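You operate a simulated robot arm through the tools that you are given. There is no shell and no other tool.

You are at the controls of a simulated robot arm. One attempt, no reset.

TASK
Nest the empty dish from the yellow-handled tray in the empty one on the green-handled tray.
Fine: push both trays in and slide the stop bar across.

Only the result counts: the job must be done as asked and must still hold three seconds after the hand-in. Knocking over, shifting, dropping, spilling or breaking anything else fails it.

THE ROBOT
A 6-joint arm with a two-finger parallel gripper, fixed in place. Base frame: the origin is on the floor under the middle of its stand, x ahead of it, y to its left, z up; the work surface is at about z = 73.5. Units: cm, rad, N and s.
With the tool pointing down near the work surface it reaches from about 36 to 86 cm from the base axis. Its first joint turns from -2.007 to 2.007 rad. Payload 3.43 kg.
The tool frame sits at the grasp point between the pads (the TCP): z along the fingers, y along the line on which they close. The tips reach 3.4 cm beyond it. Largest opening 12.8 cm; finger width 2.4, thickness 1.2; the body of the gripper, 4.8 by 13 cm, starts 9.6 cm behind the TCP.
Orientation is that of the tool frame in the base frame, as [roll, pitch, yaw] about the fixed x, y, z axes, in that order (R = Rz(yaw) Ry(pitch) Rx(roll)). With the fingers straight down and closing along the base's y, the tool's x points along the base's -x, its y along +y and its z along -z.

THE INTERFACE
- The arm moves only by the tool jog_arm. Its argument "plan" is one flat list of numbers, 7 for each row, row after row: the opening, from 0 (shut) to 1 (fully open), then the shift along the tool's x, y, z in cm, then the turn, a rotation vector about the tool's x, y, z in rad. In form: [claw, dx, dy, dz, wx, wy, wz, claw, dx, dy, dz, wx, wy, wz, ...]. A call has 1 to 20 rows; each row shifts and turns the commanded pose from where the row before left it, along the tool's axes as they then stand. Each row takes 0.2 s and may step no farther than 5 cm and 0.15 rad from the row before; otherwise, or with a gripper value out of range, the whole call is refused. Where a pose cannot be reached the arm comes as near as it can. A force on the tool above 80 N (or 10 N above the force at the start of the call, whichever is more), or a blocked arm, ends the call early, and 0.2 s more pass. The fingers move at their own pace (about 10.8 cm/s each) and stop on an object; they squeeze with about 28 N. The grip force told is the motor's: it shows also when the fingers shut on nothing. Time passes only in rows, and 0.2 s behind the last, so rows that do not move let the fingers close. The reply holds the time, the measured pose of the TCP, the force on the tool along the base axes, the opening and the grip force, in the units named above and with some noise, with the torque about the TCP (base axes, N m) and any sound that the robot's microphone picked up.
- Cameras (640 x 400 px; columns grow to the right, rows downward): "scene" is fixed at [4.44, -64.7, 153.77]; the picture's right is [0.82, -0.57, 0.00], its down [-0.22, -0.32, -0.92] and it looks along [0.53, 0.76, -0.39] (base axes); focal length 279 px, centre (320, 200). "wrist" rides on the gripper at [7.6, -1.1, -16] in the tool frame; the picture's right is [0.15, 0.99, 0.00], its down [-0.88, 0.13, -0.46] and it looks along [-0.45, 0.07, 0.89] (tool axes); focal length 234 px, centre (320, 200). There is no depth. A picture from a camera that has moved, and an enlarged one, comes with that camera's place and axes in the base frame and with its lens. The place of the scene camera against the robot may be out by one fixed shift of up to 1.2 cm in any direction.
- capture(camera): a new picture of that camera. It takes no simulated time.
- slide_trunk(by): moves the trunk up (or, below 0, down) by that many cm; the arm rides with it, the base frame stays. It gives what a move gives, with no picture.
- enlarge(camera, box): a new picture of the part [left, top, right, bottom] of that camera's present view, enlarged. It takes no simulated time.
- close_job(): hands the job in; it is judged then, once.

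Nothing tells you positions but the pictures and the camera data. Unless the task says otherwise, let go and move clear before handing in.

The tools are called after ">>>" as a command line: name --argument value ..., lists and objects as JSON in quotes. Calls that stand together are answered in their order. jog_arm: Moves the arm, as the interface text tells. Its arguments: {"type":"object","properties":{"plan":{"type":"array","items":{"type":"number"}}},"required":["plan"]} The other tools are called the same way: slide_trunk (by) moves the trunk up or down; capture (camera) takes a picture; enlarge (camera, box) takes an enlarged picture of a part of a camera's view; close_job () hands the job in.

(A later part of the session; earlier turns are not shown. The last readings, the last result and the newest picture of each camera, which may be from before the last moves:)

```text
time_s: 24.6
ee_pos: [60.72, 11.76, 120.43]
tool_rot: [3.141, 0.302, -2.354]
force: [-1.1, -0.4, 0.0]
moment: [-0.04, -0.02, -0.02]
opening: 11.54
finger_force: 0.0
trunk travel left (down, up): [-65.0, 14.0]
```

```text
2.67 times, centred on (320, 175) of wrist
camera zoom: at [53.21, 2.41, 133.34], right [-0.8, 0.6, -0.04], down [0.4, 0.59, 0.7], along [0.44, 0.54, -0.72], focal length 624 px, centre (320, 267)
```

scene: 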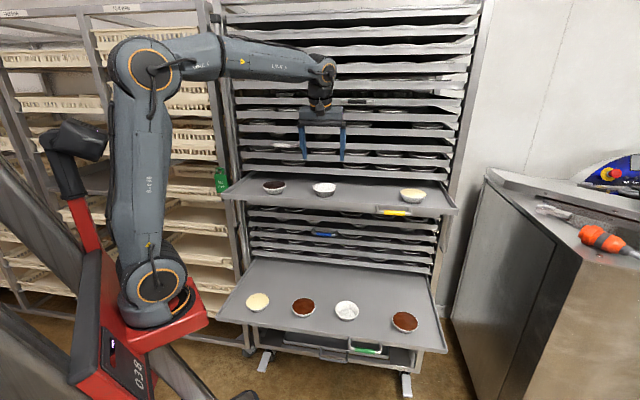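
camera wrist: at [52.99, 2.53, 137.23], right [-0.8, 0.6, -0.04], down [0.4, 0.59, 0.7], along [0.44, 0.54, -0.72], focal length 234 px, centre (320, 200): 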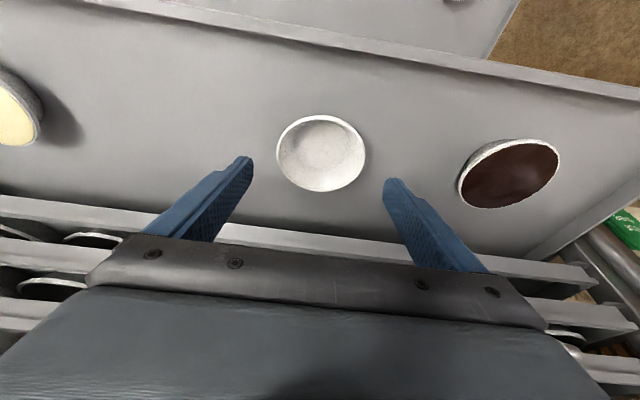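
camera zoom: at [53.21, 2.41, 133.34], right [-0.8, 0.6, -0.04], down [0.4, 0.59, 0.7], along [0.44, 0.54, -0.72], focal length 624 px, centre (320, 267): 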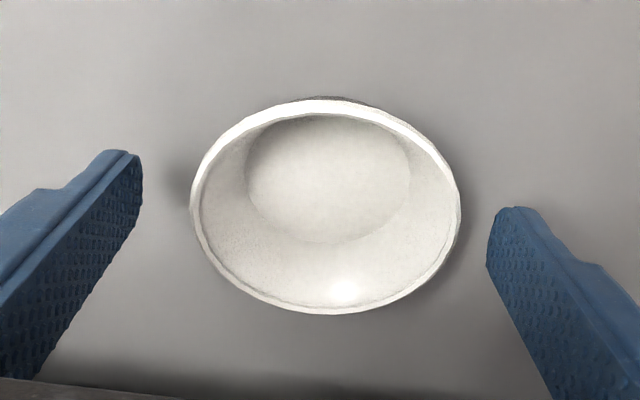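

The fingertips sit about 0.8 cm below the rim on both sides. I'll close on the rim.

>>> jog_arm --plan '[0.8, 0, 0, 0, 0, 0, 0, 0.72, 0, 0, 0, 0, 0, 0, 0.5, 0, 0, 0, 0, 0, 0, 0.4, 0, 0, 0, 0, 0, 0, 0.4, 0, 0, 0, 0, 0, 0]'

>>> enlarge --camera "scene" --box '[290, 150, 370, 210]'

>>> enlarge --camera "wrist" --box '[200, 100, 440, 250]'

```text
time_s: 25.8
ee_pos: [60.84, 11.71, 120.39]
tool_rot: [-3.14, 0.302, -2.353]
force: [0.3, 0.7, 0.5]
moment: [0.03, 0.01, 0.02]
opening: 8.66
finger_force: 28.0
trunk travel left (down, up): [-65.0, 14.0]
```

```text
6.67 times, centred on (330, 180) of scene
camera zoom: at [4.44, -64.7, 153.77], right [0.82, -0.57, 0.0], down [-0.22, -0.32, -0.92], along [0.53, 0.76, -0.39], focal length 1861 px, centre (253, 333)
```

zoom: 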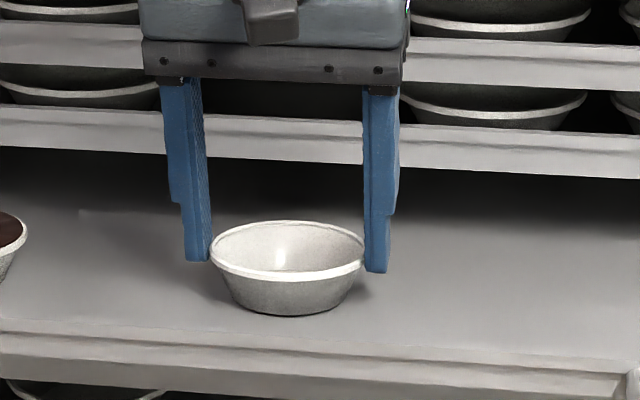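

```text
2.67 times, centred on (320, 175) of wrist
camera zoom: at [53.21, 2.42, 133.33], right [-0.8, 0.6, -0.04], down [0.4, 0.59, 0.7], along [0.44, 0.54, -0.72], focal length 624 px, centre (320, 267)
```

zoom: 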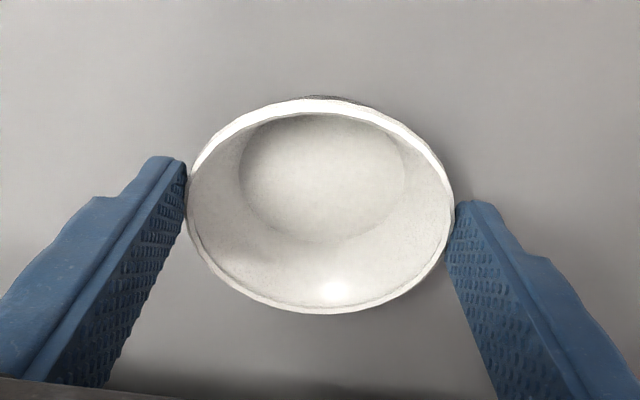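

The rim is held at 8.66 cm with full grip. I'll lift slowly by 2 cm and check that it stays level.

>>> jog_arm --plan '[0.4, -0.12, 0, -0.38, 0, 0, 0, 0.4, -0.12, 0, -0.38, 0, 0, 0, 0.4, -0.18, 0, -0.57, 0, 0, 0, 0.4, -0.18, 0, -0.57, 0, 0, 0]'

>>> enlarge --camera "scene" --box '[290, 150, 370, 210]'

>>> enlarge --camera "wrist" --box '[200, 100, 440, 250]'

```text
time_s: 26.8
ee_pos: [60.77, 11.79, 122.47]
tool_rot: [-3.141, 0.301, -2.352]
force: [-0.6, 0.3, -0.6]
moment: [-0.01, 0.0, 0.01]
opening: 5.13
finger_force: 0.1
trunk travel left (down, up): [-65.0, 14.0]
```

```text
6.67 times, centred on (330, 180) of scene
camera zoom: at [4.44, -64.7, 153.77], right [0.82, -0.57, 0.0], down [-0.22, -0.32, -0.92], along [0.53, 0.76, -0.39], focal length 1861 px, centre (253, 333)
```

zoom: 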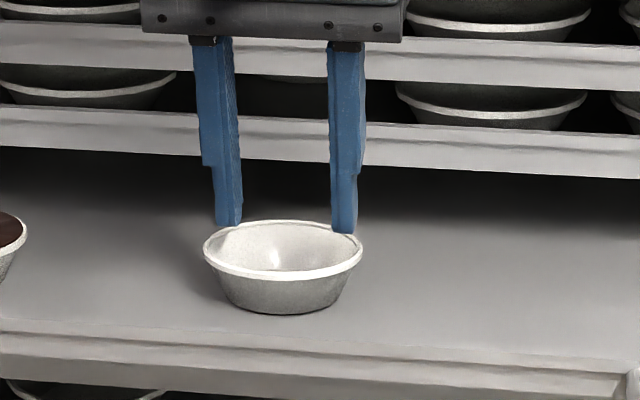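

```text
2.67 times, centred on (320, 175) of wrist
camera zoom: at [53.19, 2.49, 135.46], right [-0.8, 0.6, -0.04], down [0.41, 0.59, 0.7], along [0.44, 0.54, -0.72], focal length 624 px, centre (320, 267)
```

zoom: 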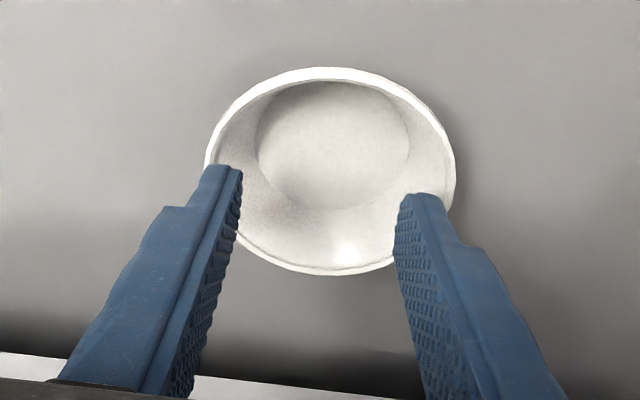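

The grip was too close to the rounded fingertips and slid off over the rim. The dish is still upright on the tray. I'll rise, open, find it again and grip with the rim higher on the pads.

>>> jog_arm --plan '[0.4, -0.3, 0, -0.95, 0, 0, 0, 0.4, -0.3, 0, -0.95, 0, 0, 0, 0.9, 0, 0, 0, 0, 0, 0, 0.9, 0, 0, 0, 0, 0, 0, 0.9, 0, 0, 0, 0, 0, 0]'

>>> enlarge --camera "wrist" --box '[200, 80, 440, 230]'

>>> enlarge --camera "scene" --box '[290, 150, 370, 210]'

```text
time_s: 28.0
ee_pos: [60.81, 11.93, 124.57]
tool_rot: [3.142, 0.302, -2.352]
force: [-0.4, -0.5, -0.9]
moment: [-0.02, 0.05, -0.02]
opening: 11.52
finger_force: 0.1
trunk travel left (down, up): [-65.0, 14.0]
```

```text
2.67 times, centred on (320, 155) of wrist
camera zoom: at [53.23, 2.56, 137.53], right [-0.8, 0.6, -0.04], down [0.4, 0.59, 0.7], along [0.44, 0.54, -0.72], focal length 624 px, centre (320, 320)
```

zoom: 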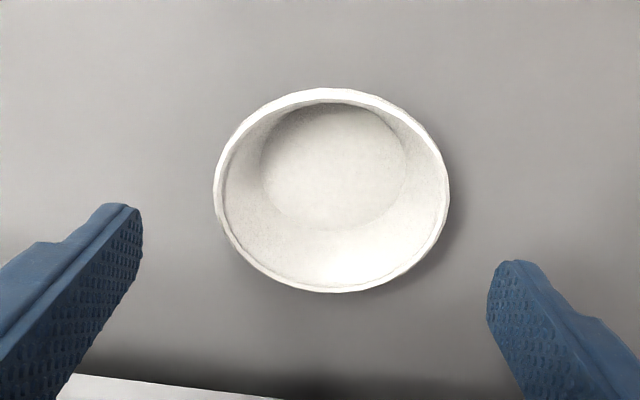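

```text
6.67 times, centred on (330, 180) of scene
camera zoom: at [4.44, -64.7, 153.77], right [0.82, -0.57, 0.0], down [-0.22, -0.32, -0.92], along [0.53, 0.76, -0.39], focal length 1861 px, centre (253, 333)
```

zoom: 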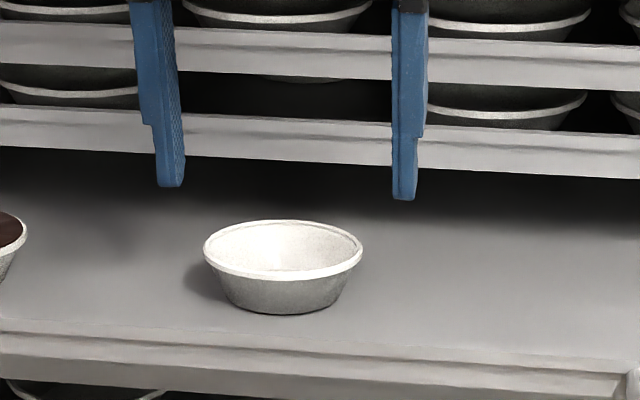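

The dish is still at n≈51.95, s≈34.3. I'll go about 0.7 cm deeper this time so the rim sits 1.4 cm up the pads, then close.

>>> jog_arm --plan '[0.9, 0.3, 0.052, 0.914, 0, 0, 0, 0.9, 0.3, 0.052, 0.914, 0, 0, 0, 0.9, 0.3, 0.052, 0.914, 0, 0, 0, 0.9, 0.3, 0.052, 0.914, 0, 0, 0, 0.9, 0.3, 0.052, 0.914, 0, 0, 0, 0.75, 0, 0, 0, 0, 0, 0, 0.7, 0, 0, 0, 0, 0, 0, 0.6, 0, 0, 0, 0, 0, 0, 0.6, 0, 0, 0, 0, 0, 0, 0.6, 0, 0, 0, 0, 0, 0]'

>>> enlarge --camera "scene" --box '[290, 150, 370, 210]'

>>> enlarge --camera "wrist" --box '[200, 100, 440, 250]'

```text
time_s: 30.2
ee_pos: [60.47, 11.87, 119.65]
tool_rot: [3.141, 0.301, -2.353]
force: [-0.3, 0.2, 0.8]
moment: [0.02, 0.04, -0.02]
opening: 8.64
finger_force: 28.1
trunk travel left (down, up): [-65.0, 14.0]
```

```text
6.67 times, centred on (330, 180) of scene
camera zoom: at [4.44, -64.7, 153.77], right [0.82, -0.57, 0.0], down [-0.22, -0.32, -0.92], along [0.53, 0.76, -0.39], focal length 1861 px, centre (253, 333)
```

zoom: 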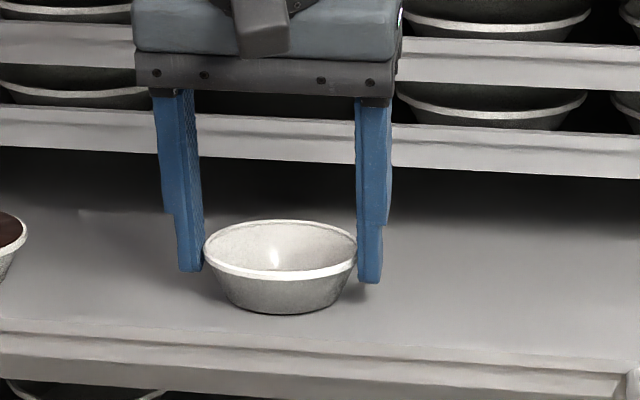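

```text
2.67 times, centred on (320, 175) of wrist
camera zoom: at [52.9, 2.63, 132.73], right [-0.8, 0.6, -0.04], down [0.4, 0.59, 0.7], along [0.44, 0.54, -0.72], focal length 624 px, centre (320, 267)
```

zoom: 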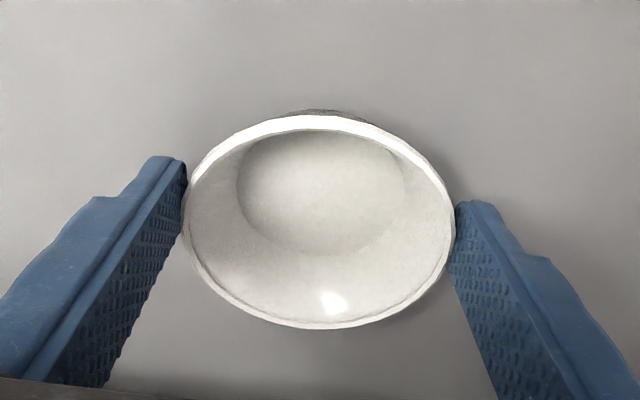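

Now the rim is well up the pads. I'll do a slow test lift of 1 cm.

>>> jog_arm --plan '[0.6, -0.06, 0, -0.19, 0, 0, 0, 0.6, -0.06, 0, -0.19, 0, 0, 0, 0.6, -0.09, 0, -0.29, 0, 0, 0, 0.6, -0.09, 0, -0.29, 0, 0, 0]'

>>> enlarge --camera "scene" --box '[290, 150, 370, 210]'

>>> enlarge --camera "wrist" --box '[200, 100, 440, 250]'

```text
time_s: 31.2
ee_pos: [60.48, 11.92, 120.81]
tool_rot: [3.141, 0.302, -2.354]
force: [0.5, -0.2, -0.8]
moment: [0.03, 0.01, 0.0]
opening: 8.65
finger_force: 28.1
trunk travel left (down, up): [-65.0, 14.0]
```

```text
6.67 times, centred on (330, 180) of scene
camera zoom: at [4.44, -64.7, 153.77], right [0.82, -0.57, 0.0], down [-0.22, -0.32, -0.92], along [0.53, 0.76, -0.39], focal length 1861 px, centre (253, 333)
```

zoom: 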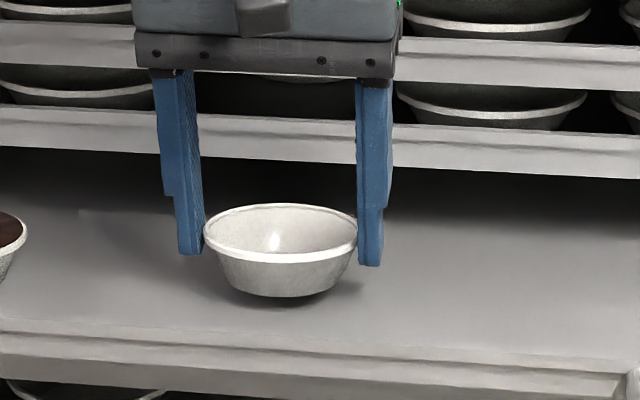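

```text
2.67 times, centred on (320, 175) of wrist
camera zoom: at [52.93, 2.65, 133.71], right [-0.8, 0.6, -0.04], down [0.41, 0.59, 0.7], along [0.44, 0.54, -0.72], focal length 624 px, centre (320, 267)
```

zoom: 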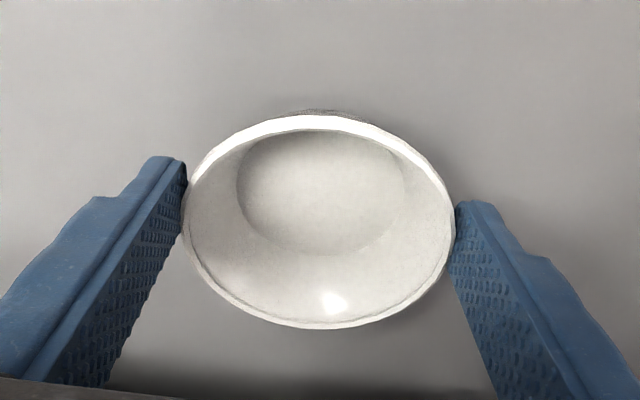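

The dish is lifted cleanly and level. I'll raise it clear of the lip, then draw it back and to the right, out in front of the yellow tray.

>>> jog_arm --plan '[0.6, -0.43, 0, -1.376, 0, 0, 0, 0.6, -0.43, 0, -1.376, 0, 0, 0, 0.6, -0.43, 0, -1.376, 0, 0, 0, 0.6, -0.43, 0, -1.376, 0, 0, 0, 0.6, -0.43, 0, -1.376, 0, 0, 0, 0.6, 1.0, -0.4, -0.3, 0, 0, 0, 0.6, 1.908, -0.8, -0.595, 0, 0, 0, 0.6, 1.908, -0.8, -0.595, 0, 0, 0, 0.6, 1.908, -0.8, -0.595, 0, 0, 0, 0.6, 1.908, -0.8, -0.595, 0, 0, 0, 0.6, 1.908, -0.8, -0.595, 0, 0, 0, 0.6, 1.908, -0.8, -0.595, 0, 0, 0, 0.6, 1.908, -0.8, -0.595, 0, 0, 0, 0.6, 1.908, -0.8, -0.595, 0, 0, 0, 0.6, 1.908, -0.8, -0.595, 0, 0, 0, 0.6, 1.908, -0.8, -0.595, 0, 0, 0, 0.6, 1.908, -0.8, -0.595, 0, 0, 0, 0.6, 1.908, -0.8, -0.595, 0, 0, 0, 0.6, 0.9, -0.4, -0.3, 0, 0, 0]'

>>> capture --camera "scene"

>>> capture --camera "wrist"

```text
time_s: 35.2
ee_pos: [49.61, -13.95, 127.89]
tool_rot: [3.141, 0.302, -2.355]
force: [-0.3, -0.2, 0.4]
moment: [-0.02, 0.03, 0.01]
opening: 8.66
finger_force: 27.7
trunk travel left (down, up): [-65.0, 14.0]
```

```text
taken
```

scene: 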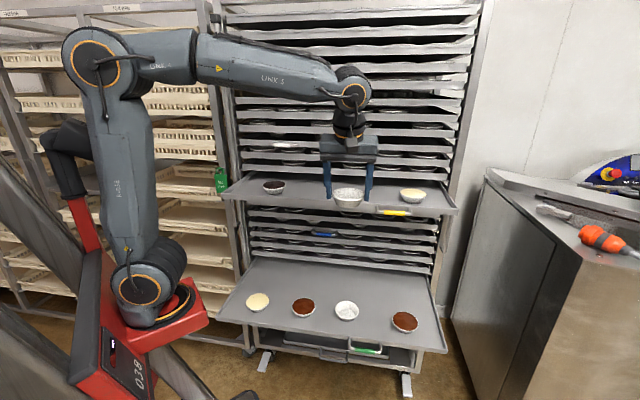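

```text
taken
camera wrist: at [41.95, -23.21, 140.84], right [-0.8, 0.6, -0.04], down [0.4, 0.59, 0.7], along [0.44, 0.54, -0.72], focal length 234 px, centre (320, 200)
```

wrist: 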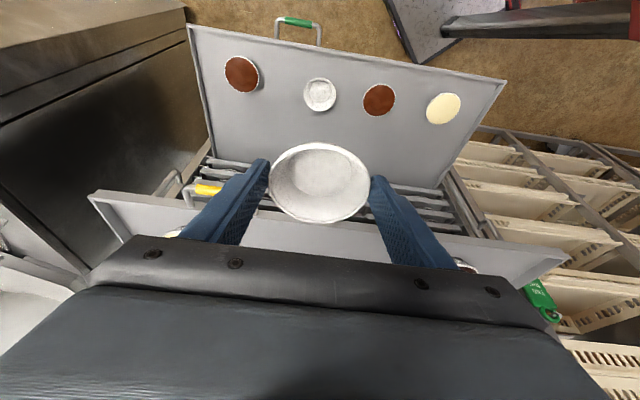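

The dish is clear in front of the yellow tray. I'll lower straight down in front of both trays to well above the green tray's dishes.

>>> jog_arm --plan '[0.6, 0.4, 0, 1.2, 0, 0, 0, 0.6, 0.706, 0, 2.27, 0, 0, 0, 0.6, 0.706, 0, 2.27, 0, 0, 0, 0.6, 0.706, 0, 2.27, 0, 0, 0, 0.6, 0.706, 0, 2.27, 0, 0, 0, 0.6, 0.706, 0, 2.27, 0, 0, 0, 0.6, 0.706, 0, 2.27, 0, 0, 0, 0.6, 0.706, 0, 2.27, 0, 0, 0, 0.6, 0.706, 0, 2.27, 0, 0, 0, 0.6, 0.706, 0, 2.27, 0, 0, 0, 0.6, 0.706, 0, 2.27, 0, 0, 0, 0.6, 0.706, 0, 2.27, 0, 0, 0, 0.6, 0.706, 0, 2.27, 0, 0, 0, 0.6, 0.706, 0, 2.27, 0, 0, 0, 0.6, 0.4, 0, 1.2, 0, 0, 0]'

>>> capture --camera "scene"

>>> capture --camera "wrist"

```text
time_s: 38.4
ee_pos: [49.53, -13.96, 94.5]
tool_rot: [3.139, 0.301, -2.352]
force: [0.2, 0.2, 0.7]
moment: [-0.03, 0.0, -0.04]
opening: 8.66
finger_force: 27.3
trunk travel left (down, up): [-65.0, 14.0]
```

```text
taken
```

scene: 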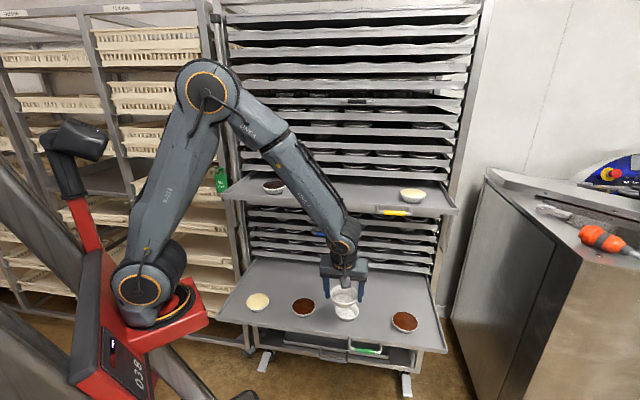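

```text
taken
camera wrist: at [41.93, -23.22, 107.45], right [-0.8, 0.6, -0.04], down [0.4, 0.59, 0.7], along [0.44, 0.54, -0.72], focal length 234 px, centre (320, 200)
```

wrist: 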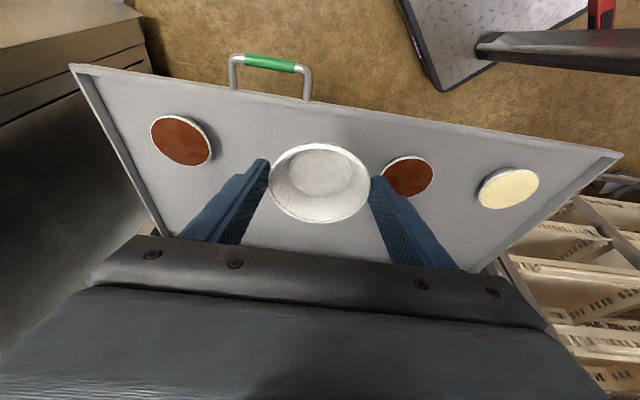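

Dish B is hidden behind the held dish from here. I'll rise 20 cm for an unobstructed close view of B, so I can align precisely.

>>> jog_arm --plan '[0.6, -0.4, 0, -1.2, 0, 0, 0, 0.6, -0.744, 0, -2.388, 0, 0, 0, 0.6, -0.744, 0, -2.388, 0, 0, 0, 0.6, -0.744, 0, -2.388, 0, 0, 0, 0.6, -0.744, 0, -2.388, 0, 0, 0, 0.6, -0.744, 0, -2.388, 0, 0, 0, 0.6, -0.744, 0, -2.388, 0, 0, 0, 0.6, -0.744, 0, -2.388, 0, 0, 0, 0.6, -0.4, 0, -1.2, 0, 0, 0]'

>>> enlarge --camera "wrist" --box '[270, 80, 370, 150]'

>>> enlarge --camera "wrist" --box '[200, 80, 440, 230]'

```text
time_s: 40.4
ee_pos: [49.45, -13.91, 114.69]
tool_rot: [3.141, 0.302, -2.352]
force: [0.2, 0.2, -1.3]
moment: [0.03, 0.0, -0.02]
opening: 8.69
finger_force: 28.6
trunk travel left (down, up): [-65.0, 14.0]
```

```text
5.71 times, centred on (320, 115) of wrist
camera zoom: at [41.86, -23.16, 127.54], right [-0.8, 0.6, -0.04], down [0.41, 0.59, 0.7], along [0.44, 0.54, -0.72], focal length 1338 px, centre (320, 686)
```

zoom: 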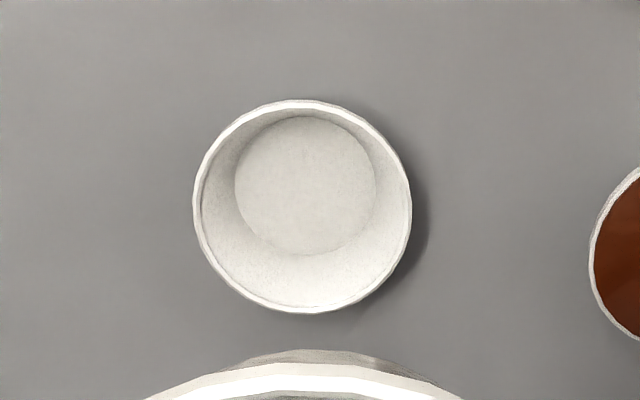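

```text
2.67 times, centred on (320, 155) of wrist
camera zoom: at [41.86, -23.16, 127.54], right [-0.8, 0.6, -0.04], down [0.41, 0.59, 0.7], along [0.44, 0.54, -0.72], focal length 624 px, centre (320, 320)
```

zoom: 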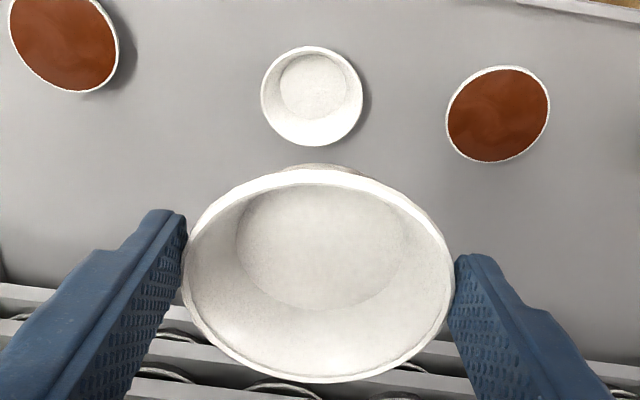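

B's rim centre is at about n=37.0, s=45.45, z≈76.8, so the held dish needs to move about 10.9 cm inward and 0.7 cm right. I'll go down in front first, then move in under the yellow tray's height to hover over B.

>>> jog_arm --plan '[0.6, 0.4, 0, 1.2, 0, 0, 0, 0.6, 0.744, 0, 2.388, 0, 0, 0, 0.6, 0.744, 0, 2.388, 0, 0, 0, 0.6, 0.744, 0, 2.388, 0, 0, 0, 0.6, 0.744, 0, 2.388, 0, 0, 0, 0.6, 0.744, 0, 2.388, 0, 0, 0, 0.6, 0.744, 0, 2.388, 0, 0, 0, 0.6, 0.744, 0, 2.388, 0, 0, 0, 0.6, 0.4, 0, 1.2, 0, 0, 0, 0.6, -0.9, -0.06, 0.28, 0, 0, 0, 0.6, -1.735, -0.12, 0.54, 0, 0, 0, 0.6, -1.735, -0.12, 0.54, 0, 0, 0, 0.6, -1.735, -0.12, 0.54, 0, 0, 0, 0.6, -1.735, -0.12, 0.54, 0, 0, 0, 0.6, -1.735, -0.12, 0.54, 0, 0, 0, 0.6, -0.835, -0.06, 0.26, 0, 0, 0]'

>>> capture --camera "scene"

>>> capture --camera "wrist"

```text
time_s: 43.8
ee_pos: [57.64, -6.7, 94.38]
tool_rot: [3.141, 0.302, -2.35]
force: [0.0, 0.3, -0.7]
moment: [-0.02, -0.01, -0.01]
opening: 8.65
finger_force: 27.9
trunk travel left (down, up): [-65.0, 14.0]
```

```text
taken
```

scene: 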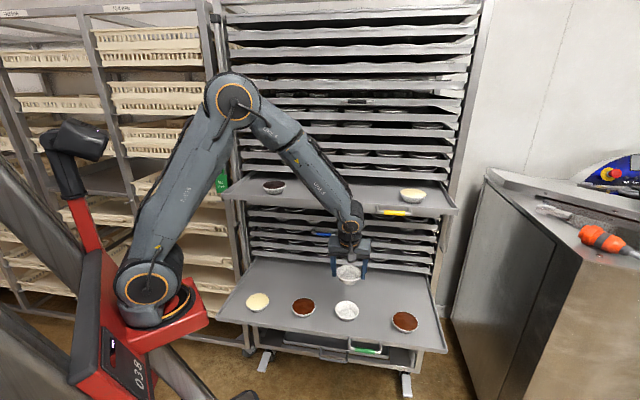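

```text
taken
camera wrist: at [50.13, -15.96, 107.38], right [-0.8, 0.6, -0.04], down [0.4, 0.59, 0.7], along [0.44, 0.54, -0.72], focal length 234 px, centre (320, 200)
```

wrist: 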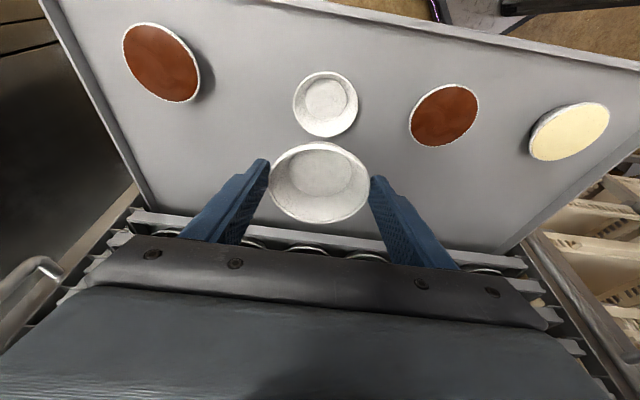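

>>> enlarge --camera "wrist" --box '[240, 60, 400, 160]'

>>> enlarge --camera "wrist" --box '[240, 130, 400, 230]'

>>> enlarge --camera "scene" --box '[310, 250, 390, 330]'

```text
4.00 times, centred on (320, 110) of wrist
camera zoom: at [50.13, -15.96, 107.38], right [-0.8, 0.6, -0.04], down [0.4, 0.59, 0.7], along [0.44, 0.54, -0.72], focal length 937 px, centre (320, 560)
```

zoom: 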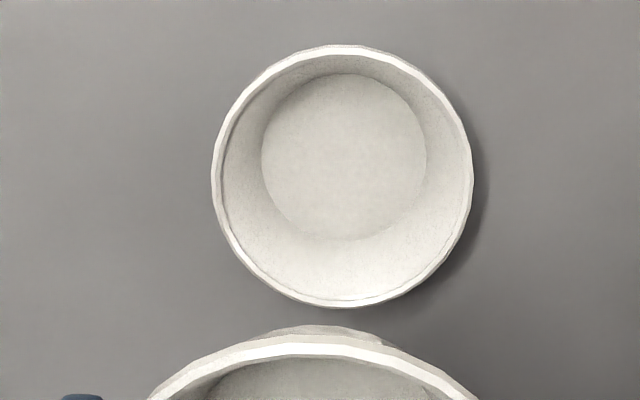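

```text
4.00 times, centred on (320, 180) of wrist
camera zoom: at [50.13, -15.96, 107.38], right [-0.8, 0.6, -0.04], down [0.4, 0.59, 0.7], along [0.44, 0.54, -0.72], focal length 937 px, centre (320, 280)
```

zoom: 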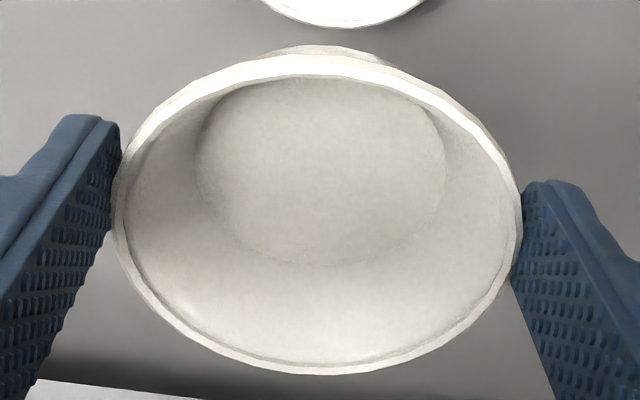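

```text
5.00 times, centred on (350, 290) of scene
camera zoom: at [4.44, -64.7, 153.77], right [0.82, -0.57, 0.0], down [-0.22, -0.32, -0.92], along [0.53, 0.76, -0.39], focal length 1396 px, centre (170, -250)
```

zoom: 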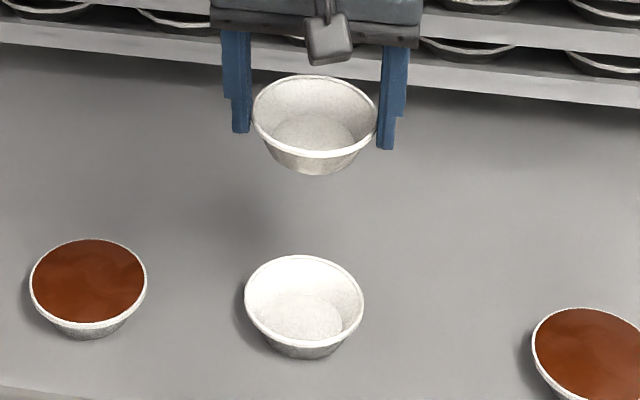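

A and B are aligned sideways to within half a millimetre or so, and A is about 0.45 cm too far in. I'll correct that while lowering to about 5 cm between the rims.

>>> jog_arm --plan '[0.6, 0.612, 0, 1.713, 0, 0, 0, 0.6, 0.612, 0, 1.713, 0, 0, 0, 0.6, 0.612, 0, 1.713, 0, 0, 0, 0.6, 0.612, 0, 1.713, 0, 0, 0, 0.6, 0.612, 0, 1.713, 0, 0, 0, 0.6, 0.612, 0, 1.713, 0, 0, 0]'

>>> enlarge --camera "wrist" --box '[240, 110, 400, 230]'

>>> enlarge --camera "scene" --box '[310, 260, 390, 320]'

```text
time_s: 45.2
ee_pos: [57.4, -7.05, 83.65]
tool_rot: [-3.141, 0.303, -2.354]
force: [0.3, 0.3, -0.2]
moment: [-0.04, 0.04, -0.01]
opening: 8.64
finger_force: 27.7
trunk travel left (down, up): [-65.0, 14.0]
```

```text
3.33 times, centred on (320, 170) of wrist
camera zoom: at [49.71, -16.25, 96.57], right [-0.8, 0.6, -0.04], down [0.4, 0.59, 0.7], along [0.44, 0.54, -0.72], focal length 781 px, centre (320, 300)
```

zoom: 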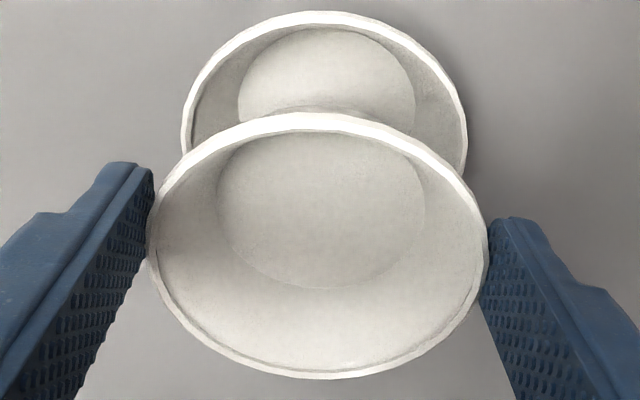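

```text
6.67 times, centred on (350, 290) of scene
camera zoom: at [4.44, -64.7, 153.77], right [0.82, -0.57, 0.0], down [-0.22, -0.32, -0.92], along [0.53, 0.76, -0.39], focal length 1861 px, centre (120, -400)
```

zoom: 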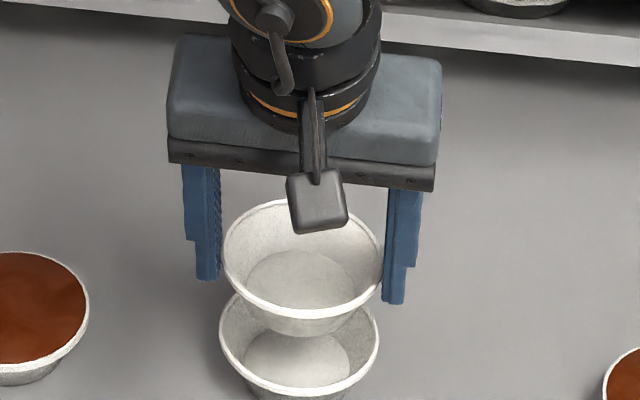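

A is aligned with B within a couple of mm in both directions. I'll lower until A's base is inside B's mouth and the fingertips are just above B's rim, then check.

>>> jog_arm --plan '[0.6, 0.234, 0, 0.752, 0, 0, 0, 0.6, 0.234, 0, 0.752, 0, 0, 0, 0.6, 0.234, 0, 0.752, 0, 0, 0, 0.6, 0.234, 0, 0.752, 0, 0, 0]'

>>> enlarge --camera "wrist" --box '[240, 110, 400, 230]'

>>> enlarge --camera "scene" --box '[315, 275, 385, 325]'

```text
time_s: 46.2
ee_pos: [57.41, -6.88, 80.54]
tool_rot: [3.141, 0.302, -2.352]
force: [-0.6, -0.5, -0.5]
moment: [-0.02, -0.06, -0.03]
opening: 8.68
finger_force: 27.8
trunk travel left (down, up): [-65.0, 14.0]
```

```text
3.33 times, centred on (320, 170) of wrist
camera zoom: at [49.84, -16.24, 93.43], right [-0.8, 0.6, -0.04], down [0.4, 0.59, 0.7], along [0.44, 0.54, -0.72], focal length 781 px, centre (320, 300)
```

zoom: 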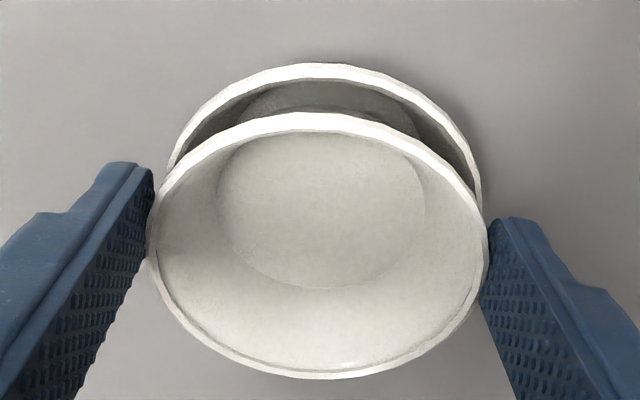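

```text
8.00 times, centred on (350, 300) of scene
camera zoom: at [4.44, -64.7, 153.77], right [0.82, -0.57, 0.0], down [-0.22, -0.32, -0.92], along [0.53, 0.76, -0.39], focal length 2233 px, centre (80, -600)
```

zoom: 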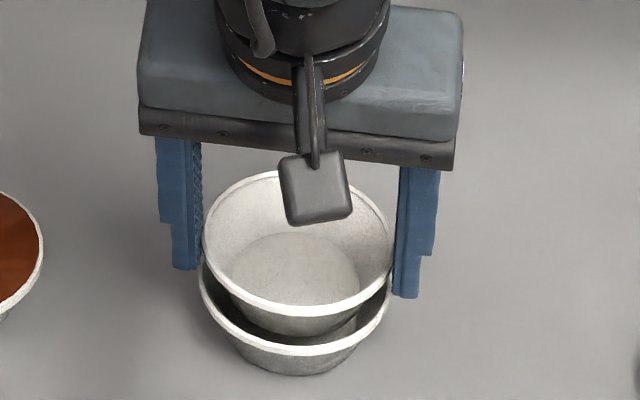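

A's base is inside B's mouth and the two rims are concentric to about 1 mm. I'll open just a few mm so A drops into B, guided by the pads.

>>> jog_arm --plan '[0.71, 0, 0, 0, 0, 0, 0, 0.71, 0, 0, 0, 0, 0, 0, 0.71, 0, 0, 0, 0, 0, 0]'

>>> enlarge --camera "wrist" --box '[240, 110, 400, 230]'

>>> enlarge --camera "scene" --box '[315, 275, 385, 325]'

```text
time_s: 47.0
ee_pos: [57.25, -7.12, 80.51]
tool_rot: [3.141, 0.301, -2.353]
force: [0.4, -0.5, -0.2]
moment: [0.02, -0.01, 0.03]
opening: 9.07
finger_force: 0.0
trunk travel left (down, up): [-65.0, 14.0]
```

```text
3.33 times, centred on (320, 170) of wrist
camera zoom: at [49.84, -16.24, 93.44], right [-0.8, 0.6, -0.04], down [0.4, 0.59, 0.7], along [0.44, 0.54, -0.72], focal length 781 px, centre (320, 300)
```

zoom: 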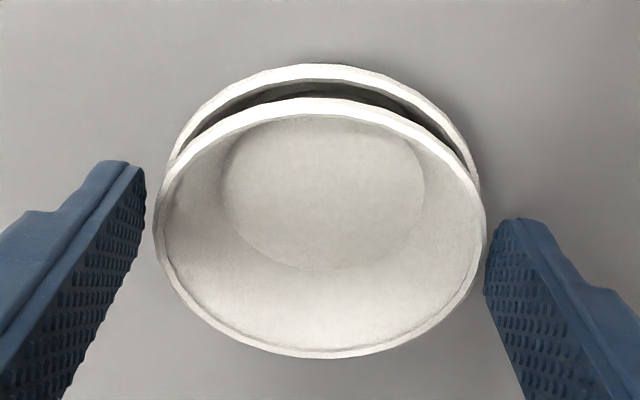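

```text
8.00 times, centred on (350, 300) of scene
camera zoom: at [4.44, -64.7, 153.77], right [0.82, -0.57, 0.0], down [-0.22, -0.32, -0.92], along [0.53, 0.76, -0.39], focal length 2233 px, centre (80, -600)
```

zoom: 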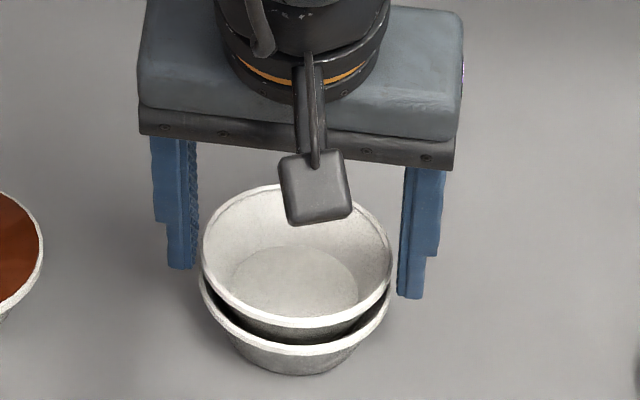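

A has dropped most of the way but may be brushing the right finger. I'll open wider, leaving the tool in place, and look again.

>>> jog_arm --plan '[0.8, 0, 0, 0, 0, 0, 0, 0.85, 0, 0, 0, 0, 0, 0, 0.85, 0, 0, 0, 0, 0, 0]'

>>> enlarge --camera "wrist" --box '[240, 110, 400, 230]'

>>> enlarge --camera "scene" --box '[315, 275, 385, 325]'

```text
time_s: 47.8
ee_pos: [57.35, -6.95, 80.53]
tool_rot: [-3.14, 0.3, -2.353]
force: [-0.3, -0.3, 0.2]
moment: [0.03, 0.01, 0.0]
opening: 10.87
finger_force: 0.0
trunk travel left (down, up): [-65.0, 14.0]
```

```text
3.33 times, centred on (320, 170) of wrist
camera zoom: at [49.83, -16.24, 93.44], right [-0.8, 0.6, -0.04], down [0.4, 0.59, 0.7], along [0.44, 0.54, -0.72], focal length 781 px, centre (320, 300)
```

zoom: 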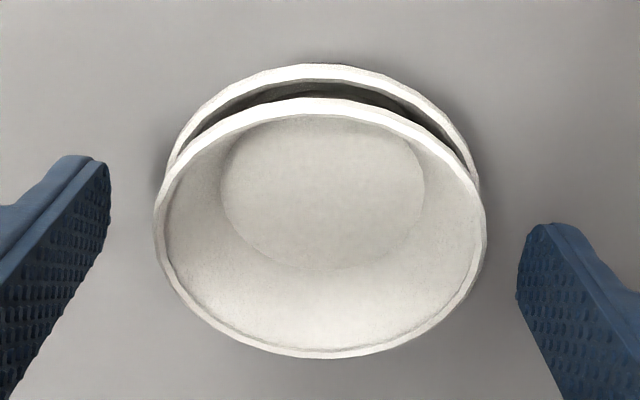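

```text
8.00 times, centred on (350, 300) of scene
camera zoom: at [4.44, -64.7, 153.77], right [0.82, -0.57, 0.0], down [-0.22, -0.32, -0.92], along [0.53, 0.76, -0.39], focal length 2233 px, centre (80, -600)
```

zoom: 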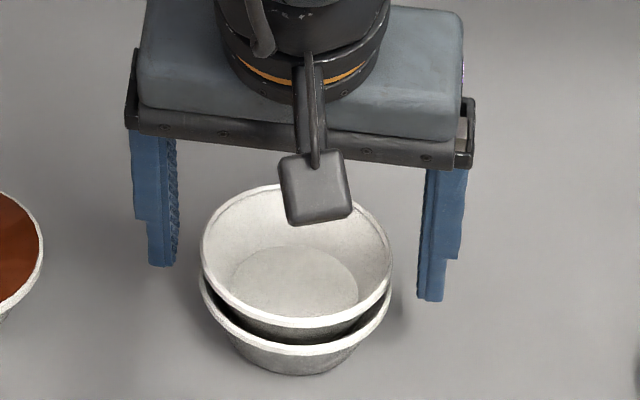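

A is sitting level and free inside B. I'll lift the open fingers straight up and clear, then check the seating and the clearance under the tray above.

>>> jog_arm --plan '[0.85, -0.3, 0, -0.955, 0, 0, 0, 0.85, -0.45, 0, -1.43, 0, 0, 0, 0.85, -0.6, 0, -1.91, 0, 0, 0, 0.85, -0.6, 0, -1.91, 0, 0, 0, 0.85, 1.9, 0, -0.6, 0, 0, 0, 0.85, 1.9, 0, -0.6, 0, 0, 0, 0.85, 1.9, 0, -0.6, 0, 0, 0, 0.85, 1.9, 0, -0.6, 0, 0, 0, 0.85, 1.9, 0, -0.6, 0, 0, 0]'

>>> capture --camera "wrist"

>>> enlarge --camera "scene" --box '[315, 275, 385, 325]'

>>> capture --camera "scene"

```text
time_s: 49.8
ee_pos: [50.45, -14.03, 86.98]
tool_rot: [-3.141, 0.302, -2.352]
force: [0.0, 0.1, 0.9]
moment: [-0.02, 0.03, -0.03]
opening: 10.88
finger_force: 0.0
trunk travel left (down, up): [-65.0, 14.0]
```

```text
taken
camera wrist: at [42.89, -23.31, 99.93], right [-0.8, 0.6, -0.04], down [0.41, 0.59, 0.7], along [0.44, 0.54, -0.72], focal length 234 px, centre (320, 200)
```

wrist: 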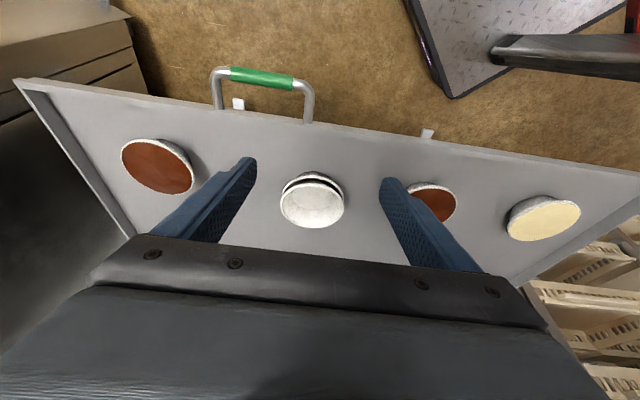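

```text
8.00 times, centred on (350, 300) of scene
camera zoom: at [4.44, -64.7, 153.77], right [0.82, -0.57, 0.0], down [-0.22, -0.32, -0.92], along [0.53, 0.76, -0.39], focal length 2233 px, centre (80, -600)
```

zoom: 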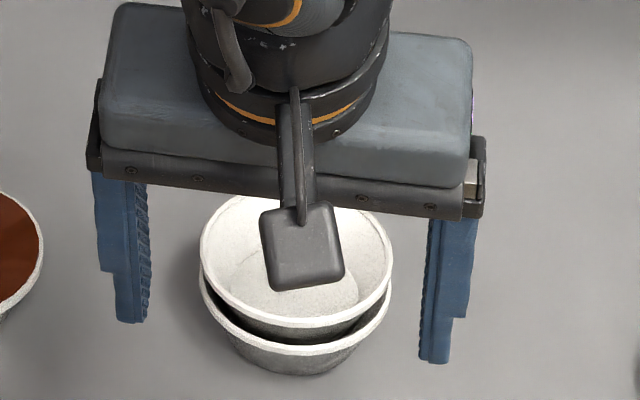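

```text
taken
```

scene: 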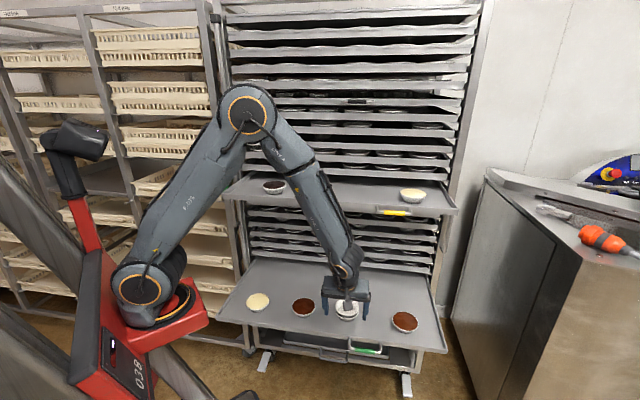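

The stack looks symmetric. Before pushing that tray in, I need to know the clearance under the tray above, so I'll tilt the tool toward horizontal for a level look into the rack.

>>> jog_arm --plan '[0.6, 0, 0, 0, 0, -0.149, 0, 0.6, 0, 0, 0, 0, -0.149, 0, 0.6, 0, 0, 0, 0, -0.149, 0, 0.6, 0, 0, 0, 0, -0.149, 0, 0.6, 0, 0, 0, 0, -0.149, 0]'

>>> capture --camera "wrist"

>>> capture --camera "scene"

```text
time_s: 51.0
ee_pos: [50.46, -14.1, 87.04]
tool_rot: [-3.138, 1.049, -2.35]
force: [-0.3, 0.5, -1.1]
moment: [-0.02, -0.02, -0.04]
opening: 7.68
finger_force: 0.1
trunk travel left (down, up): [-65.0, 14.0]
```

```text
taken
camera wrist: at [38.86, -27.35, 88.35], right [-0.75, 0.65, -0.13], down [-0.06, 0.12, 0.99], along [0.66, 0.75, -0.05], focal length 234 px, centre (320, 200)
```

wrist: 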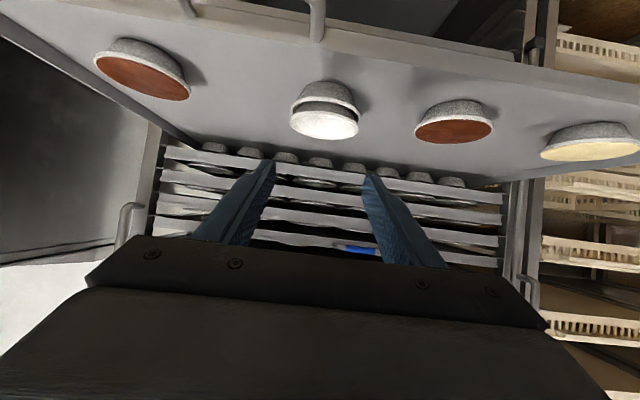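

```text
taken
```

scene: 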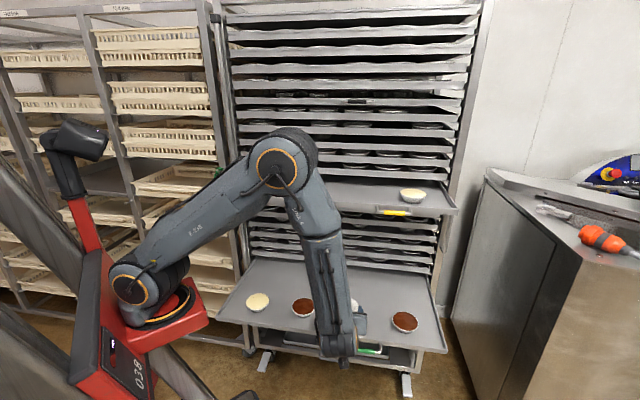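

>>> enlarge --camera "wrist" --box '[240, 60, 420, 200]'

>>> enlarge --camera "wrist" --box '[280, 70, 380, 140]'

>>> enlarge --camera "wrist" --box '[420, 130, 560, 260]'

```text
2.86 times, centred on (330, 130) of wrist
camera zoom: at [38.86, -27.35, 88.35], right [-0.75, 0.65, -0.13], down [-0.06, 0.12, 0.99], along [0.66, 0.75, -0.05], focal length 669 px, centre (291, 400)
```

zoom: 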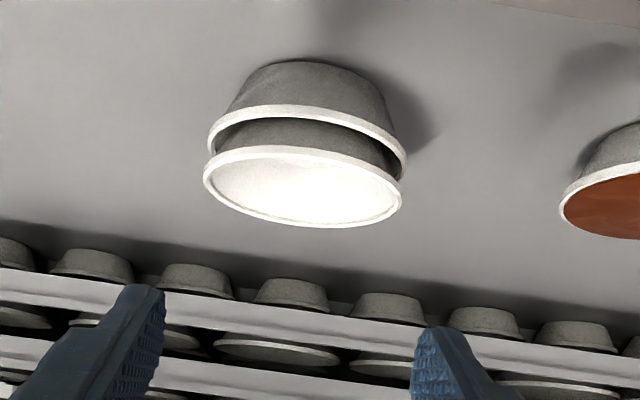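

```text
5.71 times, centred on (330, 105) of wrist
camera zoom: at [38.86, -27.35, 88.35], right [-0.75, 0.65, -0.13], down [-0.06, 0.12, 0.99], along [0.66, 0.75, -0.05], focal length 1338 px, centre (263, 743)
```

zoom: 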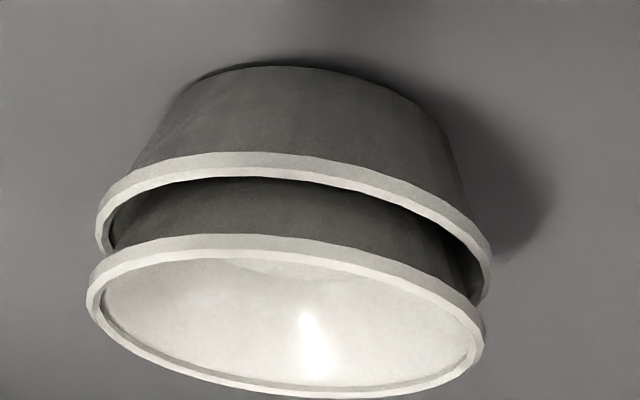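

```text
3.08 times, centred on (490, 195) of wrist
camera zoom: at [38.86, -27.35, 88.35], right [-0.75, 0.65, -0.13], down [-0.06, 0.12, 0.99], along [0.66, 0.75, -0.05], focal length 720 px, centre (-203, 215)
```

zoom: 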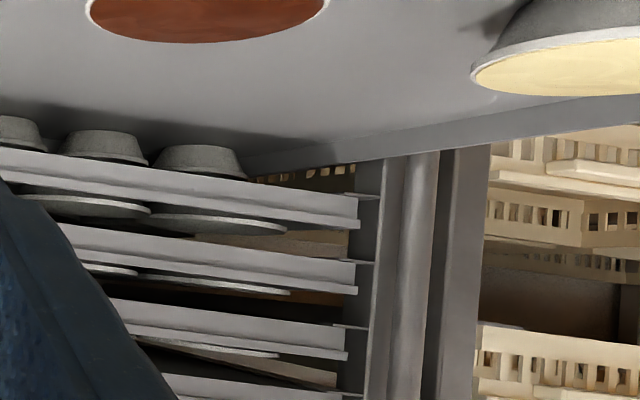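

The stack stands about 4 cm tall and the gap under the tray above looks only slightly larger, so I need an accurate check. I'll lower the camera to rim level and look horizontally along the tray.

>>> jog_arm --plan '[0.5, 0.6, 0, -1.5, 0, 0, 0, 0.5, 2.0, 0, -1.5, 0, 0, 0, 0.5, 2.4, 0, -0.1, 0, 0, 0, 0.5, 2.4, 0, 0.3, 0, 0, 0, 0.5, 2.4, 0, 0.3, 0, 0, 0, 0.5, 2.4, 0, 0.3, 0, 0, 0]'

>>> capture --camera "wrist"

>>> enlarge --camera "wrist" --box '[280, 150, 380, 230]'

```text
time_s: 52.4
ee_pos: [46.37, -21.69, 79.03]
tool_rot: [3.127, 1.047, -2.365]
force: [0.0, 0.6, 0.2]
moment: [-0.01, 0.01, 0.0]
opening: 6.39
finger_force: 0.0
out of reach, approached as far as the arm can: row 4, 5, 6
trunk travel left (down, up): [-65.0, 14.0]
```

```text
taken
camera wrist: at [34.76, -35.02, 80.39], right [-0.76, 0.64, -0.12], down [-0.05, 0.12, 0.99], along [0.65, 0.76, -0.06], focal length 234 px, centre (320, 200)
```

wrist: 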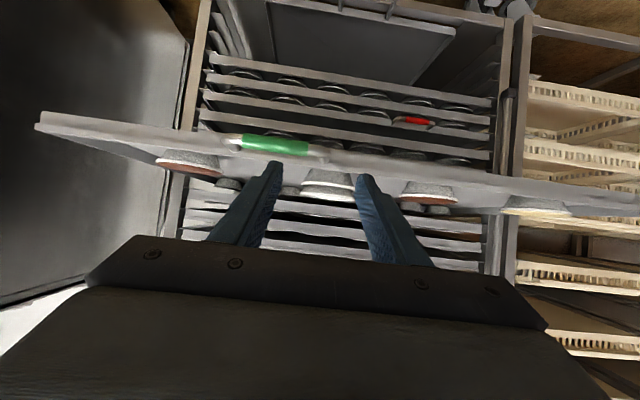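

```text
5.00 times, centred on (330, 190) of wrist
camera zoom: at [34.76, -35.02, 80.39], right [-0.76, 0.64, -0.12], down [-0.05, 0.12, 0.99], along [0.65, 0.76, -0.06], focal length 1171 px, centre (270, 250)
```

zoom: 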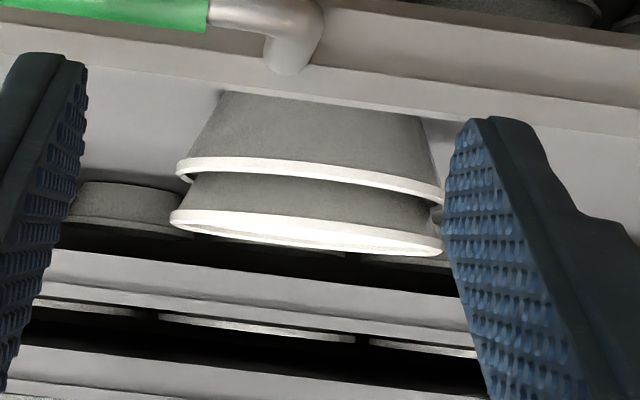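

Measured from here, the stack's top is at z≈77.7 and the lip above it at z≈78.4, so it should clear by about 0.6 cm. That last move ran out of reach, so I'll back out of this pose and then push in the yellow tray first.

>>> jog_arm --plan '[0.3, -2.4, 0, -0.3, 0, 0, 0, 0.2, -2.4, 0, -0.3, 0, 0, 0, 0.1, -2.4, 0, -0.3, 0, 0, 0, 0, -2.4, 0, 0.1, 0, 0, 0, 0, -2.0, 0, 1.5, 0, 0, 0, 0, -0.6, 0, 1.5, 0, 0, 0]'

```text
time_s: 53.8
ee_pos: [51.85, -16.26, 88.5]
tool_rot: [3.141, 1.046, -2.356]
force: [0.2, 0.5, 0.5]
moment: [-0.02, 0.01, 0.0]
opening: 0.0
finger_force: 27.8
trunk travel left (down, up): [-65.0, 14.0]
```

>>> jog_arm --plan '[0, -2.42, 0.833, -1.397, 0, 0, 0, 0, -2.42, 0.833, -1.397, 0, 0, 0, 0, -2.42, 0.833, -1.397, 0, 0, 0, 0, -2.42, 0.833, -1.397, 0, 0, 0, 0, -2.42, 0.833, -1.397, 0, 0, 0, 0, -2.42, 0.833, -1.397, 0, 0, 0, 0, -2.42, 0.833, -1.397, 0, 0, 0, 0, -2.42, 0.833, -1.397, 0, 0, 0, 0, -2.42, 0.833, -1.397, 0, 0, 0, 0, -2.42, 0.833, -1.397, 0, 0, 0, 0, -2.42, 0.833, -1.397, 0, 0, 0, 0, -2.42, 0.833, -1.397, 0, 0, 0]'

>>> capture --camera "wrist"

>>> capture --camera "scene"

```text
time_s: 56.4
ee_pos: [44.92, -8.96, 122.13]
tool_rot: [3.14, 1.048, -2.355]
force: [0.6, -0.3, -0.2]
moment: [0.03, 0.01, 0.04]
opening: 0.0
finger_force: 28.1
trunk travel left (down, up): [-65.0, 14.0]
```

```text
taken
camera wrist: at [33.37, -22.23, 123.49], right [-0.75, 0.65, -0.13], down [-0.06, 0.12, 0.99], along [0.66, 0.75, -0.06], focal length 234 px, centre (320, 200)
```

wrist: 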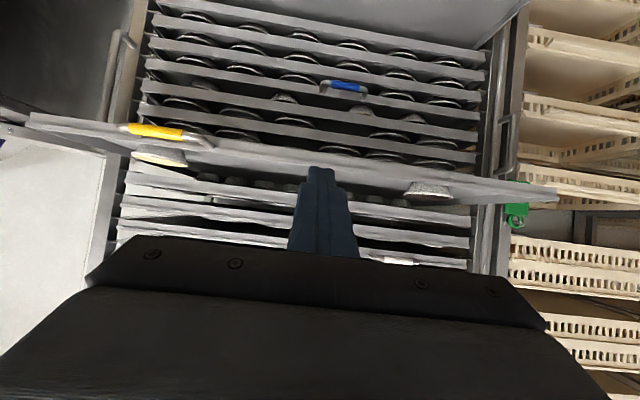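

```text
taken
```

scene: 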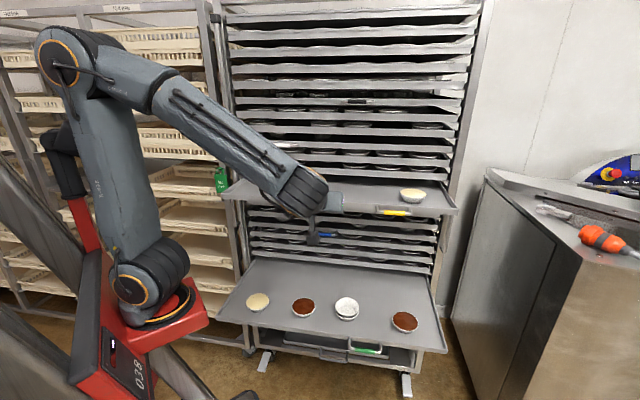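

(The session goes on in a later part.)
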